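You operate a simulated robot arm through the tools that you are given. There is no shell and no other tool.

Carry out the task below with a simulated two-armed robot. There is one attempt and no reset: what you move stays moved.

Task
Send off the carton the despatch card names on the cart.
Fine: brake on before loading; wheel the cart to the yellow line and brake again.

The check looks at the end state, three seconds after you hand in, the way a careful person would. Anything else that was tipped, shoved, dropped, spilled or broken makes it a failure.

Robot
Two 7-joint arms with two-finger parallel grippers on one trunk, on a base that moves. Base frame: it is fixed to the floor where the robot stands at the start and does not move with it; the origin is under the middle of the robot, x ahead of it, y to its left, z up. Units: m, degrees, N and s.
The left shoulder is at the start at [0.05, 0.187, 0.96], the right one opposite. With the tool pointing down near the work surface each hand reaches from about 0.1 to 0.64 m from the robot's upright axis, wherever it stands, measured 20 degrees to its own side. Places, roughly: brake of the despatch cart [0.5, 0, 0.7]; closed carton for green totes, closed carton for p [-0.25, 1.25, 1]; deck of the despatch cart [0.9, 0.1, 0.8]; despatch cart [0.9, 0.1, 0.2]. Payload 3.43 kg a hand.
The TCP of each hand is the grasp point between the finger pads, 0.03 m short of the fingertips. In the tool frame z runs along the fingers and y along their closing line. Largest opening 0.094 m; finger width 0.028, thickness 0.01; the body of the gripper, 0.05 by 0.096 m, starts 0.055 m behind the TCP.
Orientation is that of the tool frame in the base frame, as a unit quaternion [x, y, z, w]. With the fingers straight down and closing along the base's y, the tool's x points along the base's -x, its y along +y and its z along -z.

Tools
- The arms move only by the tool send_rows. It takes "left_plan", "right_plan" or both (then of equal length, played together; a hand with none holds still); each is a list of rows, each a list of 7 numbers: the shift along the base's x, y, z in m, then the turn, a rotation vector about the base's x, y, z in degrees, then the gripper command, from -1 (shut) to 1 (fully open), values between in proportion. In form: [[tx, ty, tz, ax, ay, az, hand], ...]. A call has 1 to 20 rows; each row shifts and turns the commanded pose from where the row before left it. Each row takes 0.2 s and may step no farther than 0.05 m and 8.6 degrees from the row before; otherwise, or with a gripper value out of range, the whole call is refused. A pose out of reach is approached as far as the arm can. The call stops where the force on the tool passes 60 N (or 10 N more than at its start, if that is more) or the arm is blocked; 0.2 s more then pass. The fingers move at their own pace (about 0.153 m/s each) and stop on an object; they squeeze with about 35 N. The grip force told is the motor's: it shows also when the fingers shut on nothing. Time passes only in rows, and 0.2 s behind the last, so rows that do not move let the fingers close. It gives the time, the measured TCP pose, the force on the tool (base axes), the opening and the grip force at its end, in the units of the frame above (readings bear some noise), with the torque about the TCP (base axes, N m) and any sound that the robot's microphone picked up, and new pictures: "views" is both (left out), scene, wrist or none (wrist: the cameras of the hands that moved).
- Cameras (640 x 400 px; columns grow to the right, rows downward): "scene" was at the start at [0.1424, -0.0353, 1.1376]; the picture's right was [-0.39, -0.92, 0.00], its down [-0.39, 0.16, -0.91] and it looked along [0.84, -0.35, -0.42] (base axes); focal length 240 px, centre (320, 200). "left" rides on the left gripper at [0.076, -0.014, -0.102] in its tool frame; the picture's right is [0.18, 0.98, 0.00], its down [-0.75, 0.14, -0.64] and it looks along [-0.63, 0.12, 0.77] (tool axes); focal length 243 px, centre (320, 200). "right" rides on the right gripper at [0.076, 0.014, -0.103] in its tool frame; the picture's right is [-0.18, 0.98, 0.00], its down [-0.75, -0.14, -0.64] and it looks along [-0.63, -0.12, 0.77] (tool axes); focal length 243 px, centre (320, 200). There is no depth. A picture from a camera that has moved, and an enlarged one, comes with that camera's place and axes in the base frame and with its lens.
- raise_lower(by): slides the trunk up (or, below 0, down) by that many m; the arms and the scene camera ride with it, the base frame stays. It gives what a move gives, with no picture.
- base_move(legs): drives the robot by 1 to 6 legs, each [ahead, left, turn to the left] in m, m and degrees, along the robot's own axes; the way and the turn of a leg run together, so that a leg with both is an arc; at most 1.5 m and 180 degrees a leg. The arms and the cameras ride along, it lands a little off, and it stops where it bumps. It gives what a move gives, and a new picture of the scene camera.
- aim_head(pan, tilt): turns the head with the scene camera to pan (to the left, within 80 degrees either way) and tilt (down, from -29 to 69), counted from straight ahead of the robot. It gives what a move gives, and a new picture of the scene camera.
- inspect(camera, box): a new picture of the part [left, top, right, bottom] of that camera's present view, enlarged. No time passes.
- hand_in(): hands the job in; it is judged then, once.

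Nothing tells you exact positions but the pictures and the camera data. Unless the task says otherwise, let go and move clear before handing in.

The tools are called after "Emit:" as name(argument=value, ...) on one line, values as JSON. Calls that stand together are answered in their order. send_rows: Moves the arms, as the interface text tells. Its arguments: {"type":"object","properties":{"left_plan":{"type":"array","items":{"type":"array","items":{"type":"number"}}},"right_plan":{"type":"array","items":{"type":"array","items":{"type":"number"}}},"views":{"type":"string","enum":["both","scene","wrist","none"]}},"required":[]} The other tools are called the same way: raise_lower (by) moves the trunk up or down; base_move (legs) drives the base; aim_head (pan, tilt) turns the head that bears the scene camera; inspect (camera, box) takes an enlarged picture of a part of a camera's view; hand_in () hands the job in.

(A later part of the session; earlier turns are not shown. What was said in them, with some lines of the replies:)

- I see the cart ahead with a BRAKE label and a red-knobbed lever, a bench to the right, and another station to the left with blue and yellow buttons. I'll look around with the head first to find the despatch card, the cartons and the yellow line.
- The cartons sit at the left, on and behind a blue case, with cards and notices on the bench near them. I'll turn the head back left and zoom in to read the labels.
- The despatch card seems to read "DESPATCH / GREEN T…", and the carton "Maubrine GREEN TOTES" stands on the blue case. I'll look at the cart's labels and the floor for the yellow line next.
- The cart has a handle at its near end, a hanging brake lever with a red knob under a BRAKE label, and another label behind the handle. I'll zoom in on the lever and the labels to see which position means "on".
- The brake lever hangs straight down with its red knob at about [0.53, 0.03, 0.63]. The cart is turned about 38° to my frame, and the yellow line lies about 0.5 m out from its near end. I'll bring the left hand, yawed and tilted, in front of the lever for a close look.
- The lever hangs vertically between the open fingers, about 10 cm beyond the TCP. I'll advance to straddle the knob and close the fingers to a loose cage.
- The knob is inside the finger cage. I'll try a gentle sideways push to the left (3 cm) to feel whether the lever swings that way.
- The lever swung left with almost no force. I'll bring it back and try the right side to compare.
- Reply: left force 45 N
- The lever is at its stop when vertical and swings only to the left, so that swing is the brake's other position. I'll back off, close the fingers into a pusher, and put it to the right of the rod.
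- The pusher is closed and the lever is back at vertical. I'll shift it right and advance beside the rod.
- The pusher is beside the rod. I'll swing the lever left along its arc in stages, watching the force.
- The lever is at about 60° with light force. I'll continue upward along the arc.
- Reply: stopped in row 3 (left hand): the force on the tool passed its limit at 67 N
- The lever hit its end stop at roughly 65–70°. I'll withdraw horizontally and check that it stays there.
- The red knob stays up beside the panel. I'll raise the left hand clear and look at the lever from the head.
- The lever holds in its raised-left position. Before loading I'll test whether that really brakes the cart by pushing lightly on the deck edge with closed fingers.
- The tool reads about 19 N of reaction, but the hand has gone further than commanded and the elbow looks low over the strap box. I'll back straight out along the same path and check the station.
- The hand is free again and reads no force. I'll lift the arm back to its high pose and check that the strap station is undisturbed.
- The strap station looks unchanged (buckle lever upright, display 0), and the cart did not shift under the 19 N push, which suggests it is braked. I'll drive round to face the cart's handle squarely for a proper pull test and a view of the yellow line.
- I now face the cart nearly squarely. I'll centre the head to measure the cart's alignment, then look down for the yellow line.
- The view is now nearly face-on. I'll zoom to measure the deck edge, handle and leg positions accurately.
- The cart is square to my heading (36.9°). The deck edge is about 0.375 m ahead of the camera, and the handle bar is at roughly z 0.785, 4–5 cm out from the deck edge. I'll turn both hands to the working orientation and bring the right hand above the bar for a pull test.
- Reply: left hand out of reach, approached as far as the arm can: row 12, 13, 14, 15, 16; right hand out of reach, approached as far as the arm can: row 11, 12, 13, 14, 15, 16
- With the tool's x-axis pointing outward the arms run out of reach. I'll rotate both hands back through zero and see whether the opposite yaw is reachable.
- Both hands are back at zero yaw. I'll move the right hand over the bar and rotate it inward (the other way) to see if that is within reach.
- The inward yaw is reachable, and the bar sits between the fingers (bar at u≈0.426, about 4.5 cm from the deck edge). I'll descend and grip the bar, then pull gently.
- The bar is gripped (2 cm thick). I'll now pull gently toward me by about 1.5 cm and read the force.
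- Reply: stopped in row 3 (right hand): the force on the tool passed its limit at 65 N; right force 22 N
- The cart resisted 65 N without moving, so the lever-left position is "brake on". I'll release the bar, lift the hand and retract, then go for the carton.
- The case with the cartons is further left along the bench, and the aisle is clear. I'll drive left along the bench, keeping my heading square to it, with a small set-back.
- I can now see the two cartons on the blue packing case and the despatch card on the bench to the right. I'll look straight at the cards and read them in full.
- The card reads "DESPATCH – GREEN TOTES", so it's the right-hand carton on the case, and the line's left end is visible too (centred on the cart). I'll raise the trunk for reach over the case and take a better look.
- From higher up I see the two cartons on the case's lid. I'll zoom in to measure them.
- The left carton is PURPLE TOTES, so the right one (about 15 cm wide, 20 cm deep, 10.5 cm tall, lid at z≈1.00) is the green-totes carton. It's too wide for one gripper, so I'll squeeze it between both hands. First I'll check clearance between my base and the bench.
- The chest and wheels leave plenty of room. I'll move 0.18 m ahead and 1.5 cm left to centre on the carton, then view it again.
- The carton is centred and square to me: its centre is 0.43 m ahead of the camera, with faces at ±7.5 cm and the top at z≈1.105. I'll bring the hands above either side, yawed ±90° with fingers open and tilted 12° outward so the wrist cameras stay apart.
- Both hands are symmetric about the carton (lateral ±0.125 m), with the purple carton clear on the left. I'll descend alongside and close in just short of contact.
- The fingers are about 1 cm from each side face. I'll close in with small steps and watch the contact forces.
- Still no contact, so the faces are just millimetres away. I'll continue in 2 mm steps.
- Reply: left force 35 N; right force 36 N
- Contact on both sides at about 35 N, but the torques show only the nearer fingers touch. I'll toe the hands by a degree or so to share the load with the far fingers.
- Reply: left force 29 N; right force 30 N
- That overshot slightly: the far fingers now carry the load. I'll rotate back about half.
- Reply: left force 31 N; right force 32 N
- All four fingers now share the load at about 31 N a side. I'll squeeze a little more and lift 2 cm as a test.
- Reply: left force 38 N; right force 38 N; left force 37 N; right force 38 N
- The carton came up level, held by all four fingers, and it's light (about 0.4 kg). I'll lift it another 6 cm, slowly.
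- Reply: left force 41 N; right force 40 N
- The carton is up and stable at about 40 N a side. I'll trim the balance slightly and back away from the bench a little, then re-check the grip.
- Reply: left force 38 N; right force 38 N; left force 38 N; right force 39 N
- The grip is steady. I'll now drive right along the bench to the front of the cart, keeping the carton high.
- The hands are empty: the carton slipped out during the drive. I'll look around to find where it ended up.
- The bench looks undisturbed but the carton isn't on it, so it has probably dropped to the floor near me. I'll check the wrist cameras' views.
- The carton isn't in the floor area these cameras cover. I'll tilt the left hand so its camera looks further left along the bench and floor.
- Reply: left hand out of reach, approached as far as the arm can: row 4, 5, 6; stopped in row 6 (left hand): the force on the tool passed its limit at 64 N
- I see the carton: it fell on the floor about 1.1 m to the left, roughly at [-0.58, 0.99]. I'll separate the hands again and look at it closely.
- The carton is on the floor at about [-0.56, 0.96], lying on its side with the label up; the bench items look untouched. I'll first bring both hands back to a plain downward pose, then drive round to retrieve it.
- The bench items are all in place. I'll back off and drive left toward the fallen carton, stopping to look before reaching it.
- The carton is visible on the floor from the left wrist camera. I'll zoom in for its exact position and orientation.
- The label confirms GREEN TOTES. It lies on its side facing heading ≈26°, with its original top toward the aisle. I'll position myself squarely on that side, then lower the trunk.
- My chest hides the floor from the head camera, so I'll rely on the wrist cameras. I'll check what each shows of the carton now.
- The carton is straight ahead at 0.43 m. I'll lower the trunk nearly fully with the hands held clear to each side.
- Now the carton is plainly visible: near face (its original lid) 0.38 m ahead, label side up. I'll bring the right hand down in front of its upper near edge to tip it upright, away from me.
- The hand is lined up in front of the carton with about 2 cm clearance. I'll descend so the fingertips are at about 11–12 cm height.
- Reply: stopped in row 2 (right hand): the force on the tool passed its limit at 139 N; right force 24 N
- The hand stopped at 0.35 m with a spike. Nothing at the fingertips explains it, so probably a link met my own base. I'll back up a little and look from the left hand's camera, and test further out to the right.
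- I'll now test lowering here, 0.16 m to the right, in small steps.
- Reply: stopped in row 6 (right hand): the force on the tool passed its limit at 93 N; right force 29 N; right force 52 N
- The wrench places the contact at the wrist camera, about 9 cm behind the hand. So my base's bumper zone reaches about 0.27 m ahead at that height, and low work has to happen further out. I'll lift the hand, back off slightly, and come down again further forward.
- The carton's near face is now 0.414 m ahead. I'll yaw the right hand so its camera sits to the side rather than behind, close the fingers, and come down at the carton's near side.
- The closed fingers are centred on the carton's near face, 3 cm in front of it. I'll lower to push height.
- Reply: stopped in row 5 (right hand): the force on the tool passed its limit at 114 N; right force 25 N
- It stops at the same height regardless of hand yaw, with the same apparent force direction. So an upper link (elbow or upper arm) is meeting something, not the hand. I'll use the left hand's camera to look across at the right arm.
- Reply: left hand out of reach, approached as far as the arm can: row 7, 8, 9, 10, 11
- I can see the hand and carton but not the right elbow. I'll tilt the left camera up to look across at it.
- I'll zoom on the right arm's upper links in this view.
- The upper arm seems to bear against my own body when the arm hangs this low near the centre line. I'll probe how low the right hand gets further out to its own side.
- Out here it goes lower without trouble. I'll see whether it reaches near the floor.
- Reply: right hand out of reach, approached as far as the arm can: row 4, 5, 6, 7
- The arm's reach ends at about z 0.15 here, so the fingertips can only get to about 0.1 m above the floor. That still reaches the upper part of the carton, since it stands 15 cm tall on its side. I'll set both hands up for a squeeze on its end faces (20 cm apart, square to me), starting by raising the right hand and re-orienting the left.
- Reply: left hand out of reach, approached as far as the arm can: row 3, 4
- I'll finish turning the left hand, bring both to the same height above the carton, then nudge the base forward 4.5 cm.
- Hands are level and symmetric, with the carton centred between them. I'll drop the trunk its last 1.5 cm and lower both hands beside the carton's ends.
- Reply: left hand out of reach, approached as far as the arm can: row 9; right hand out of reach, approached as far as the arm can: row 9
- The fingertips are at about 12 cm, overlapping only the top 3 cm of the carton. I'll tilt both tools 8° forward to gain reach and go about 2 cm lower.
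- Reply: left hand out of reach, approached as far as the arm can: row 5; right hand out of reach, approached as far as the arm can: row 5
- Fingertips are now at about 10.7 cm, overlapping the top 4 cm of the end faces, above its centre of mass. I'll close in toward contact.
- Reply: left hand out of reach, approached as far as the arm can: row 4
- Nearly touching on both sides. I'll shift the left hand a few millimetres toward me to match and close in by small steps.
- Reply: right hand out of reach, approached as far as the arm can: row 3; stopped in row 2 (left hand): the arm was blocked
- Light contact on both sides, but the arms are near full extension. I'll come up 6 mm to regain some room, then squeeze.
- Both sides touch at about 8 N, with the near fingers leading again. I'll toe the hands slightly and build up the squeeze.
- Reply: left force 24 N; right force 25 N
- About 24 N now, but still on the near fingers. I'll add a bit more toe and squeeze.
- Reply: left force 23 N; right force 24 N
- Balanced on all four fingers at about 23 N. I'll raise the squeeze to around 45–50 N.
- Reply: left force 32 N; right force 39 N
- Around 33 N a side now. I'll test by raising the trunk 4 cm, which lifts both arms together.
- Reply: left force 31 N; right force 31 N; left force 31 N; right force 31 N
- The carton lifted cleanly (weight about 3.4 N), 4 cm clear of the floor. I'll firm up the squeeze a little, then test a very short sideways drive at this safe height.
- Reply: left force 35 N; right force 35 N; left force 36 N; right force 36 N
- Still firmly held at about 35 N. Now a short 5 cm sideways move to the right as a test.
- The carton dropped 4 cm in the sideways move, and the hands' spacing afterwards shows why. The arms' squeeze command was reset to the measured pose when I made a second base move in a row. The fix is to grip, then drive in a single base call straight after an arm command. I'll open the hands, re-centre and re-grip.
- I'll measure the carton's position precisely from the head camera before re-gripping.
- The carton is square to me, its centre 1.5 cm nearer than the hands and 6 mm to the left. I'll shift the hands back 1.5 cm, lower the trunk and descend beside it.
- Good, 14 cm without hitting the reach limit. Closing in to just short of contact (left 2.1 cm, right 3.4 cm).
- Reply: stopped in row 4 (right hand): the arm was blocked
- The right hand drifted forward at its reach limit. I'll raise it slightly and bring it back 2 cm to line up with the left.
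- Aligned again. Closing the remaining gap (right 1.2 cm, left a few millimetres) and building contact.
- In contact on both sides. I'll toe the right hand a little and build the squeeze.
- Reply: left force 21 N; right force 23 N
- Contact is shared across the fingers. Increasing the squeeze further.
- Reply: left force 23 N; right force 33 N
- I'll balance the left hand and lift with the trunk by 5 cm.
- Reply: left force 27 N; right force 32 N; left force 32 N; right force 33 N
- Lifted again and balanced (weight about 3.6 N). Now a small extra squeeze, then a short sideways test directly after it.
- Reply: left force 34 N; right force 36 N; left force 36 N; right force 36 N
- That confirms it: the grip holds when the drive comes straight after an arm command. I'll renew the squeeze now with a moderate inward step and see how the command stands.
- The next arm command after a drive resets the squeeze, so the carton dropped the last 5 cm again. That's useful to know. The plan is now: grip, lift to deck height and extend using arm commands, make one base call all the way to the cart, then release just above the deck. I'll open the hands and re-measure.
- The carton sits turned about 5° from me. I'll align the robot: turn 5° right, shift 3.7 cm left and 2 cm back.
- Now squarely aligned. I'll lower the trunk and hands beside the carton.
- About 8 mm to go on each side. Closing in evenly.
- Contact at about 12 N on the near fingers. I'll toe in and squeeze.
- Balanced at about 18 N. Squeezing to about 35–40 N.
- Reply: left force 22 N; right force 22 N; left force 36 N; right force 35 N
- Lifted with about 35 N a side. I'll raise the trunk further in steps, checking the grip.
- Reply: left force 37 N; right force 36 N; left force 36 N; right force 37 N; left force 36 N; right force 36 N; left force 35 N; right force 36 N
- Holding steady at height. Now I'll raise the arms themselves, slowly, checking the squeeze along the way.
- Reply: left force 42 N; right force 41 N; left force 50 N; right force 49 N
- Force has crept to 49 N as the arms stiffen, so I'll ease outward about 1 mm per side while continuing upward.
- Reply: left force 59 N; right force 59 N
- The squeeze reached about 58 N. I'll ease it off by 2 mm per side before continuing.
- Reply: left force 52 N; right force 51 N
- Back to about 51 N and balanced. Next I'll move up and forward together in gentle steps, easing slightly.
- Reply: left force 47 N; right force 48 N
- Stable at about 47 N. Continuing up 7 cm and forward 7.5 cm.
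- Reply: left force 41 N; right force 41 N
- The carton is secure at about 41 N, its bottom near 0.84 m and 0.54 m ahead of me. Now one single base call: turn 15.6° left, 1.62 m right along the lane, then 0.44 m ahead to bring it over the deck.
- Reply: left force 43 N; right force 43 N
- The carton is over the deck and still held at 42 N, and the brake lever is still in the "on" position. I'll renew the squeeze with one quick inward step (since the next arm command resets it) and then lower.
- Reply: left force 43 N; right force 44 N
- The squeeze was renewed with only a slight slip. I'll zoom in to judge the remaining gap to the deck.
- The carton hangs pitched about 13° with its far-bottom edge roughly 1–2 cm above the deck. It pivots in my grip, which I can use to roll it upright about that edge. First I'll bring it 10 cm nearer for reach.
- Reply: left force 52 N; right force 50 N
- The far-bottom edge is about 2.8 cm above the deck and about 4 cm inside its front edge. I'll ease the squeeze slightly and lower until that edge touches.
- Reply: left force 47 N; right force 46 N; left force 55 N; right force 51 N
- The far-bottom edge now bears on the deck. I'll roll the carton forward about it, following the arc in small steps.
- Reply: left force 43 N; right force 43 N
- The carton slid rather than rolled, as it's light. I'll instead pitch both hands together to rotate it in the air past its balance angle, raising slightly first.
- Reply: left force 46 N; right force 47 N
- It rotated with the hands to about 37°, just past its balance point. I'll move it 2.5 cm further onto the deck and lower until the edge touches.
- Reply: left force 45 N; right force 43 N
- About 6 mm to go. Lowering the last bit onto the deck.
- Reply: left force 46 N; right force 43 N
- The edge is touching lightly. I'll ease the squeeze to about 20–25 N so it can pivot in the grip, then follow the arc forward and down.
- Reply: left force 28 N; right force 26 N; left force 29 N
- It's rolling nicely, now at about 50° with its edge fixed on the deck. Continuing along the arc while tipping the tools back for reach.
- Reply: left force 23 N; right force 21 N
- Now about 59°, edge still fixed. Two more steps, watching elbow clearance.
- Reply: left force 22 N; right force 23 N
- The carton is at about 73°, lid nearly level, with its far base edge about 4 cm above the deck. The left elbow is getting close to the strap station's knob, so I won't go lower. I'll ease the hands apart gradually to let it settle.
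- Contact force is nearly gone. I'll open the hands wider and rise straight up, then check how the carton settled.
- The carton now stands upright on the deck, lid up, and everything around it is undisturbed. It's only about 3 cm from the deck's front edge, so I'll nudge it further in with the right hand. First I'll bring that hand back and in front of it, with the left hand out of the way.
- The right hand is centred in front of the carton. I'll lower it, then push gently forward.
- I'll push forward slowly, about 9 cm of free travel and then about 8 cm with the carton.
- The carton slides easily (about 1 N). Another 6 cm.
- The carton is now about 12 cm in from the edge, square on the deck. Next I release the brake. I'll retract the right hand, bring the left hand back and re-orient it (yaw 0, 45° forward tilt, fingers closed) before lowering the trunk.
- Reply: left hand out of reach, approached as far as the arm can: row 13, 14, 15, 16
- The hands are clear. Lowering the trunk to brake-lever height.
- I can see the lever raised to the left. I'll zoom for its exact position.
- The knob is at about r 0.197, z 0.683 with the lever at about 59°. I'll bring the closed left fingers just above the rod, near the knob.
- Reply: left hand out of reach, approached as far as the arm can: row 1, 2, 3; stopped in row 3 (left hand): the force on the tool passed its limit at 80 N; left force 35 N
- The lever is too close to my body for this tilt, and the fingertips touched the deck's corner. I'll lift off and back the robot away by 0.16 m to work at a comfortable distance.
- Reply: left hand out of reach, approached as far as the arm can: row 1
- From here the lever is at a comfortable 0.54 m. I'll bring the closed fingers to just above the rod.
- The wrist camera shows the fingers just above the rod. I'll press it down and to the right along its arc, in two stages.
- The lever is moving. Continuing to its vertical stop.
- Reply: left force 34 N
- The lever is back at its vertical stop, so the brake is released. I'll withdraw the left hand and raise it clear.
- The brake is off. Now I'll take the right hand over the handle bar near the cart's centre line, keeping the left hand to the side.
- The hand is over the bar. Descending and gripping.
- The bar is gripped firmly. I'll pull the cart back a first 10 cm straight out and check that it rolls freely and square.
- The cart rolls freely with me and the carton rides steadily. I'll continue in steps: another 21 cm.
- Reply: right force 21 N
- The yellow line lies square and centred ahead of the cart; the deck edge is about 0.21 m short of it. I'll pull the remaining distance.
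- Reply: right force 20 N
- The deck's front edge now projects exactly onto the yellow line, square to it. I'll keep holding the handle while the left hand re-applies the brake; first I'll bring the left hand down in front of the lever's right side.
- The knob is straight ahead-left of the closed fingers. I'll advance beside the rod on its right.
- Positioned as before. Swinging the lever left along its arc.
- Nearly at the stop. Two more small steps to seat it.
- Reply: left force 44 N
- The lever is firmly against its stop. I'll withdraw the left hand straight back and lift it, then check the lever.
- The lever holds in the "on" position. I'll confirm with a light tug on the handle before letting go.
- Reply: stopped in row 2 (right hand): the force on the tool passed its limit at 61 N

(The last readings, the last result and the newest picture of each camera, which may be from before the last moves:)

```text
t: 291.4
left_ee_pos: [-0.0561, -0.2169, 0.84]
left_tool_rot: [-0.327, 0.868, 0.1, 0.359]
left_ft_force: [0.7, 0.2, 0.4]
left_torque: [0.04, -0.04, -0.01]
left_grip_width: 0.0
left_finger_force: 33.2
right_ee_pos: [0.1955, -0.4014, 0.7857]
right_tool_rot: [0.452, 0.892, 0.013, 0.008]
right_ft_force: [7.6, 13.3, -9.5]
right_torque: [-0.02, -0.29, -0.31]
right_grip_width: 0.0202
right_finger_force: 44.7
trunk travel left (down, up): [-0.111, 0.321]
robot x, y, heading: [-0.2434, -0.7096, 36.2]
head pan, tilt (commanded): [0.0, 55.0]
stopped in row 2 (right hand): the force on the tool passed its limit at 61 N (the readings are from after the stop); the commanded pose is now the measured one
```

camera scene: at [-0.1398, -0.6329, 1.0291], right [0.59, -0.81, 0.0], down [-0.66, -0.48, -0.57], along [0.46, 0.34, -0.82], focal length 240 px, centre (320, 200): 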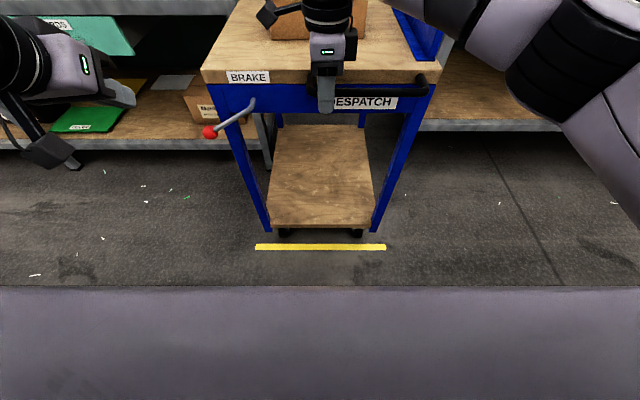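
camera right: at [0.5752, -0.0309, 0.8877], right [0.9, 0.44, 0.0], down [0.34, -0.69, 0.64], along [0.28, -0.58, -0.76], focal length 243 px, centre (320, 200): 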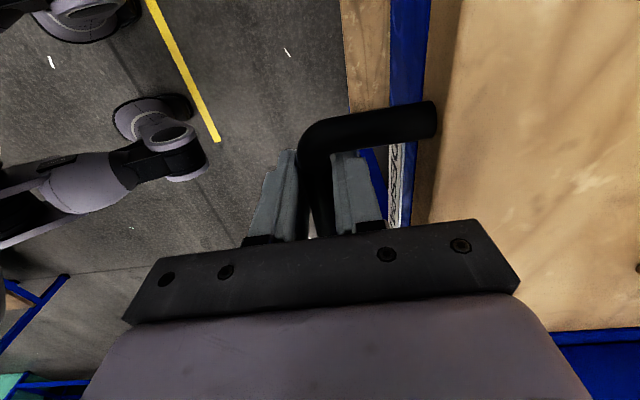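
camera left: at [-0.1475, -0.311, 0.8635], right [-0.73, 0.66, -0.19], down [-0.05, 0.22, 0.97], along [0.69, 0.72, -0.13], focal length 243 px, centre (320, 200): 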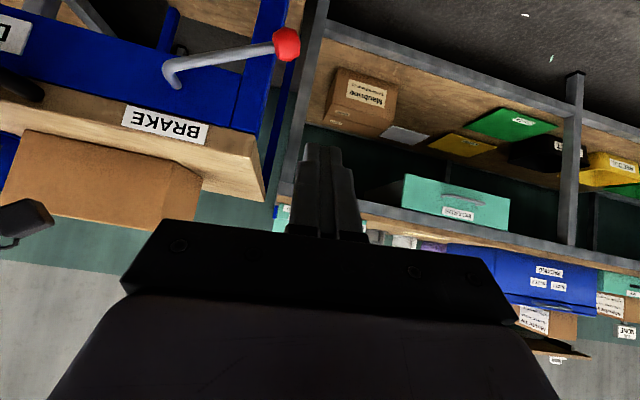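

The cart held against 61 N, so it's braked. I'll open the gripper, lift off the bar, and retract.

Emit:
send_rows(right_plan=[[0, 0, 0, 0, 0, 0, 0], [0, 0, 0, 0, 0, 0, 0], [0, 0, 0.03, 0, 0, 0, 0], [0, 0, 0.04, 0, 0, 0, 0], [0, 0, 0.045, 0, 0, 0, 0], [0, 0, 0.045, 0, 0, 0, 0], [-0.03, -0.025, 0.03, 0, 0, 0, 0], [-0.03, -0.025, 0.02, 0, 0, 0, 0], [-0.03, -0.025, 0.0, 0, 0, 0, 0]], views="scene")

Emit:
base_move(legs=[[-0.15, 0, 0]])

Emit:
aim_head(pan=0, tilt=35)

```text
t: 293.4
left_ee_pos: [-0.058, -0.218, 0.8408]
left_tool_rot: [-0.327, 0.868, 0.099, 0.36]
left_ft_force: [0.0, 0.6, 0.1]
left_torque: [-0.01, -0.04, 0.05]
left_grip_width: 0.0002
left_finger_force: 33.3
right_ee_pos: [0.1033, -0.4802, 0.9927]
right_tool_rot: [0.452, 0.892, 0.013, 0.009]
right_ft_force: [-0.6, 0.9, 0.0]
right_torque: [-0.03, 0.0, -0.01]
right_grip_width: 0.0472
right_finger_force: 0.0
right hand out of reach, approached as far as the arm can: row 6
trunk travel left (down, up): [-0.111, 0.321]
robot x, y, heading: [-0.2455, -0.7087, 36.1]
head pan, tilt (commanded): [0.0, 55.0]
camera scene: at [-0.1399, -0.6321, 1.0292], right [0.59, -0.81, 0.0], down [-0.66, -0.48, -0.57], along [0.46, 0.34, -0.82], focal length 240 px, centre (320, 200)
```

scene: 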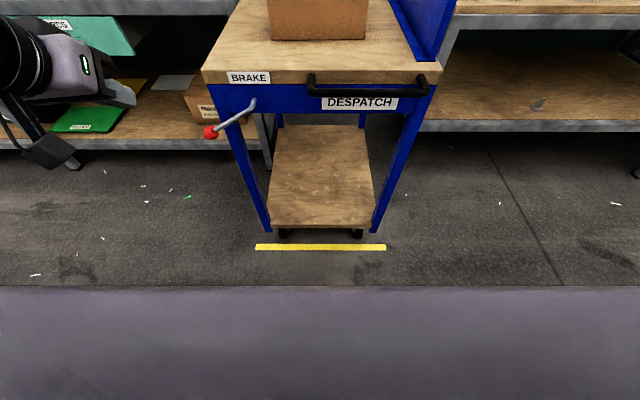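

```text
t: 294.8
left_ee_pos: [-0.1788, -0.3057, 0.8404]
left_tool_rot: [-0.327, 0.868, 0.1, 0.36]
left_ft_force: [0.1, 1.0, 0.4]
left_torque: [0.01, 0.01, 0.0]
left_grip_width: 0.0
left_finger_force: 33.2
right_ee_pos: [-0.0175, -0.5675, 0.9935]
right_tool_rot: [0.449, 0.893, 0.014, 0.009]
right_ft_force: [-0.2, 0.2, -0.5]
right_torque: [-0.01, 0.0, 0.03]
right_grip_width: 0.0472
right_finger_force: 0.0
trunk travel left (down, up): [-0.111, 0.321]
robot x, y, heading: [-0.3661, -0.8, 36.3]
head pan, tilt (commanded): [0.0, 55.0]
camera scene: at [-0.26, -0.72, 1.0292], right [0.59, -0.81, 0.0], down [-0.66, -0.48, -0.57], along [0.46, 0.34, -0.82], focal length 240 px, centre (320, 200)
```

scene: 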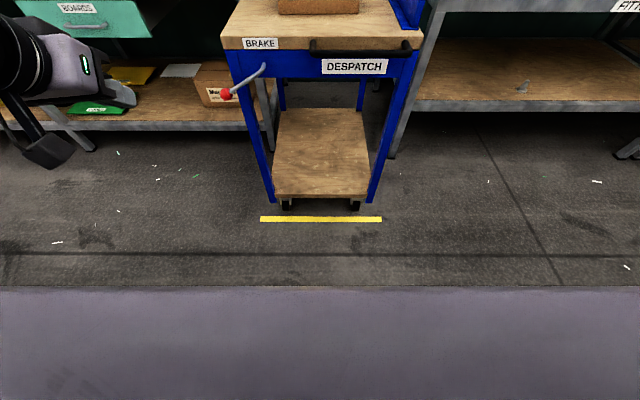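

```text
t: 295.6
left_ee_pos: [-0.1776, -0.3059, 0.8404]
left_tool_rot: [-0.327, 0.868, 0.1, 0.36]
left_ft_force: [0.1, 0.7, -1.1]
left_torque: [0.02, 0.0, -0.01]
left_grip_width: 0.0
left_finger_force: 33.5
right_ee_pos: [-0.0166, -0.5667, 0.994]
right_tool_rot: [0.449, 0.893, 0.013, 0.009]
right_ft_force: [-0.6, 0.1, -0.4]
right_torque: [0.0, 0.01, -0.03]
right_grip_width: 0.047
right_finger_force: 0.1
trunk travel left (down, up): [-0.111, 0.321]
robot x, y, heading: [-0.3637, -0.7963, 36.5]
head pan, tilt (commanded): [0.0, 35.0]
camera scene: at [-0.2471, -0.7105, 1.0573], right [0.59, -0.81, 0.0], down [-0.46, -0.34, -0.82], along [0.66, 0.48, -0.57], focal length 240 px, centre (320, 200)
```

scene: 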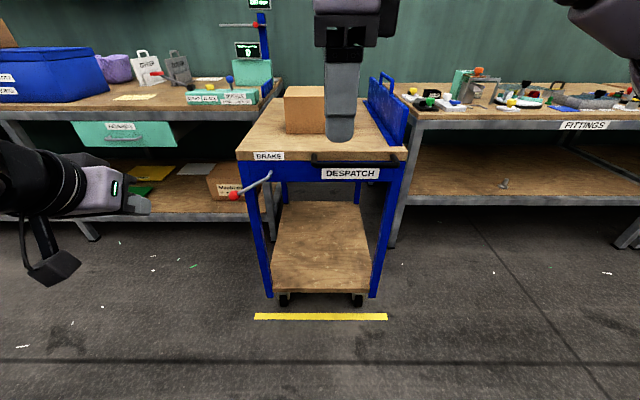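

The cart stands at the line with the brake lever on. I'll move the right hand aside for one last unobstructed look at the carton, lever, line and benches.

Emit:
send_rows(right_plan=[[0.018, -0.025, 0.02, 0, 0, 0, 0], [0.018, -0.025, 0.02, 0, 0, 0, 0], [0.018, -0.025, 0.02, 0, 0, 0, 0], [0.018, -0.025, 0, 0, 0, 0, 0], [0.018, -0.025, 0, 0, 0, 0, 0], [0.018, -0.025, 0, 0, 0, 0, 0]], views="scene")

Emit:
inspect(camera="scene", box=[210, 60, 430, 340])

Emit:
inspect(camera="scene", box=[0, 20, 300, 200])

Emit:
inspect(camera="scene", box=[380, 30, 640, 220])

```text
t: 297.0
left_ee_pos: [-0.1782, -0.3073, 0.84]
left_tool_rot: [-0.327, 0.869, 0.099, 0.359]
left_ft_force: [0.5, 0.1, -0.3]
left_torque: [0.01, -0.01, 0.04]
left_grip_width: 0.0
left_finger_force: 32.7
right_ee_pos: [0.0904, -0.7169, 1.0528]
right_tool_rot: [0.45, 0.893, 0.012, 0.009]
right_ft_force: [-1.3, 0.1, 0.3]
right_torque: [-0.03, -0.03, 0.01]
right_grip_width: 0.0471
right_finger_force: 0.1
trunk travel left (down, up): [-0.111, 0.321]
robot x, y, heading: [-0.362, -0.7964, 36.2]
head pan, tilt (commanded): [0.0, 35.0]
camera scene: at [-0.2471, -0.7106, 1.0574], right [0.59, -0.81, 0.0], down [-0.46, -0.34, -0.82], along [0.66, 0.48, -0.57], focal length 240 px, centre (320, 200)
```

scene: 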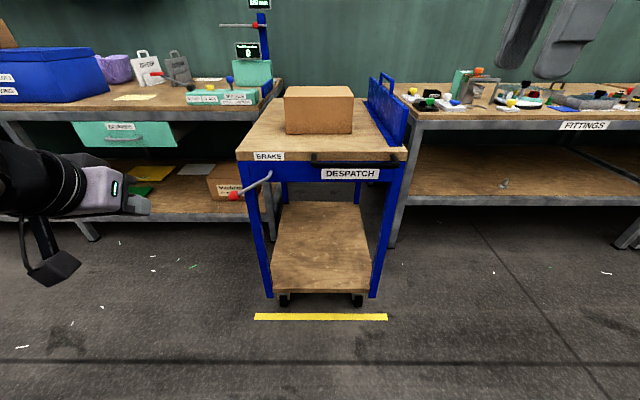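

```text
1.43 times, centred on (320, 200) of scene
camera zoom: at [-0.2471, -0.7106, 1.0574], right [0.59, -0.81, 0.0], down [-0.46, -0.34, -0.82], along [0.66, 0.48, -0.57], focal length 343 px, centre (320, 200)
```

zoom: 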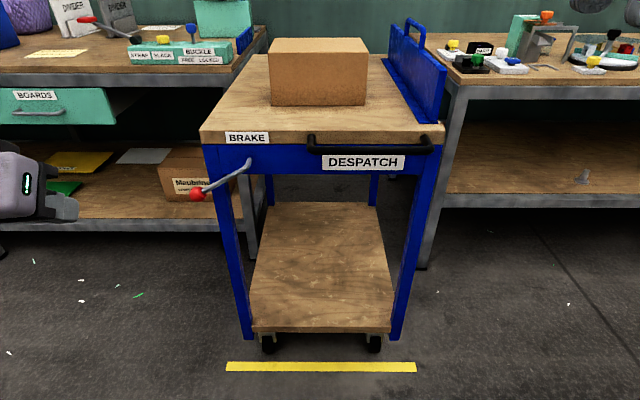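

```text
2.13 times, centred on (150, 110) of scene
camera zoom: at [-0.2471, -0.7106, 1.0574], right [0.59, -0.81, 0.0], down [-0.46, -0.34, -0.82], along [0.66, 0.48, -0.57], focal length 513 px, centre (683, 392)
```

zoom: 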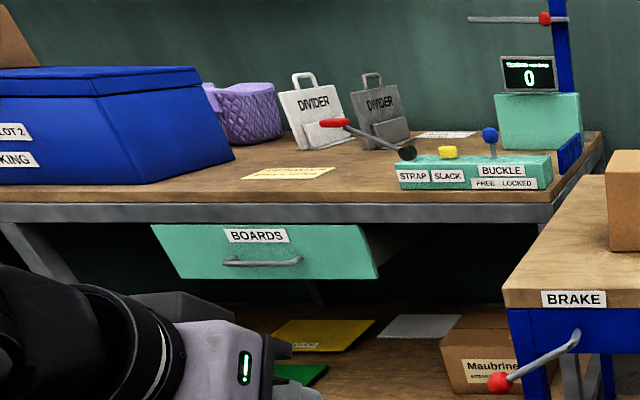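

```text
2.11 times, centred on (510, 125) of scene
camera zoom: at [-0.2471, -0.7106, 1.0574], right [0.59, -0.81, 0.0], down [-0.46, -0.34, -0.82], along [0.66, 0.48, -0.57], focal length 506 px, centre (-80, 358)
```

zoom: 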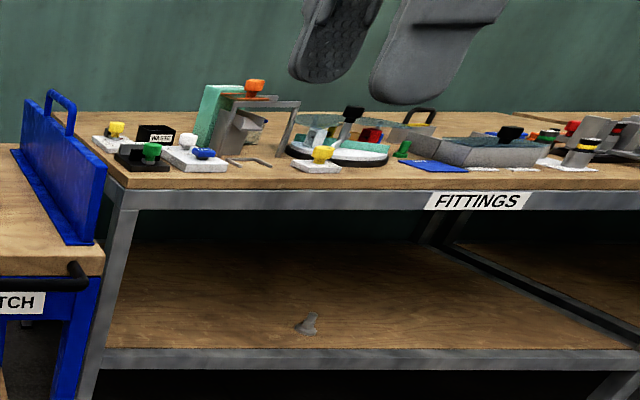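

The despatch card reads GREEN TOTES. That carton now stands upright on the cart, the cart is at the yellow line, and the brake is on.

- **Brake before loading:** I put it on first and checked it; the cart did not move under a 65 N pull.
- **Wheeled out:** I released the brake, pulled the cart out, and stopped with its front edge over the yellow line. The wheels stand a few centimetres behind it.
- **Braked again:** with the lever back on, the cart held against a 61 N pull.
- **Dropped carton:** the green totes carton fell once from about 1 m to the floor, and twice more from about 5 cm, before I got a grip that held. I saw no damage on the outside and have not seen inside it.
- **Around it:** in the last pictures the rest of the benches and shelves look undisturbed. The hands are empty and clear.

I did not strap the carton: its label says "STRAP 200 newtons", but the task does not ask for it.

I'm handing in now.

Emit:
hand_in()

```text
The job is handed in.
```

I've handed the job in. The GREEN TOTES carton named on the despatch card is on the cart, which stands at the yellow line with the brake on. I don't have the check's result.

- **Brake before loading:** I put it on first, and the cart didn't move under a 65 N pull.
- **At the line:** the cart's front edge is over the yellow line, and its wheels are about 6 cm behind it. With the brake back on, the cart held against a 61 N pull.
- **Dropped carton:** I dropped the carton three times before it was loaded: once about 1 m to the floor, then twice about 5 cm. The outside looked undamaged, but I couldn't see the contents. The check may count these drops against the job.
- **Everything else:** the other cartons, the benches and the strap station looked undisturbed in the last pictures. The hands are empty and clear of the cart.
- **Not strapped:** the label says "STRAP 200 newtons", but the task didn't ask for it, so I left it unstrapped.
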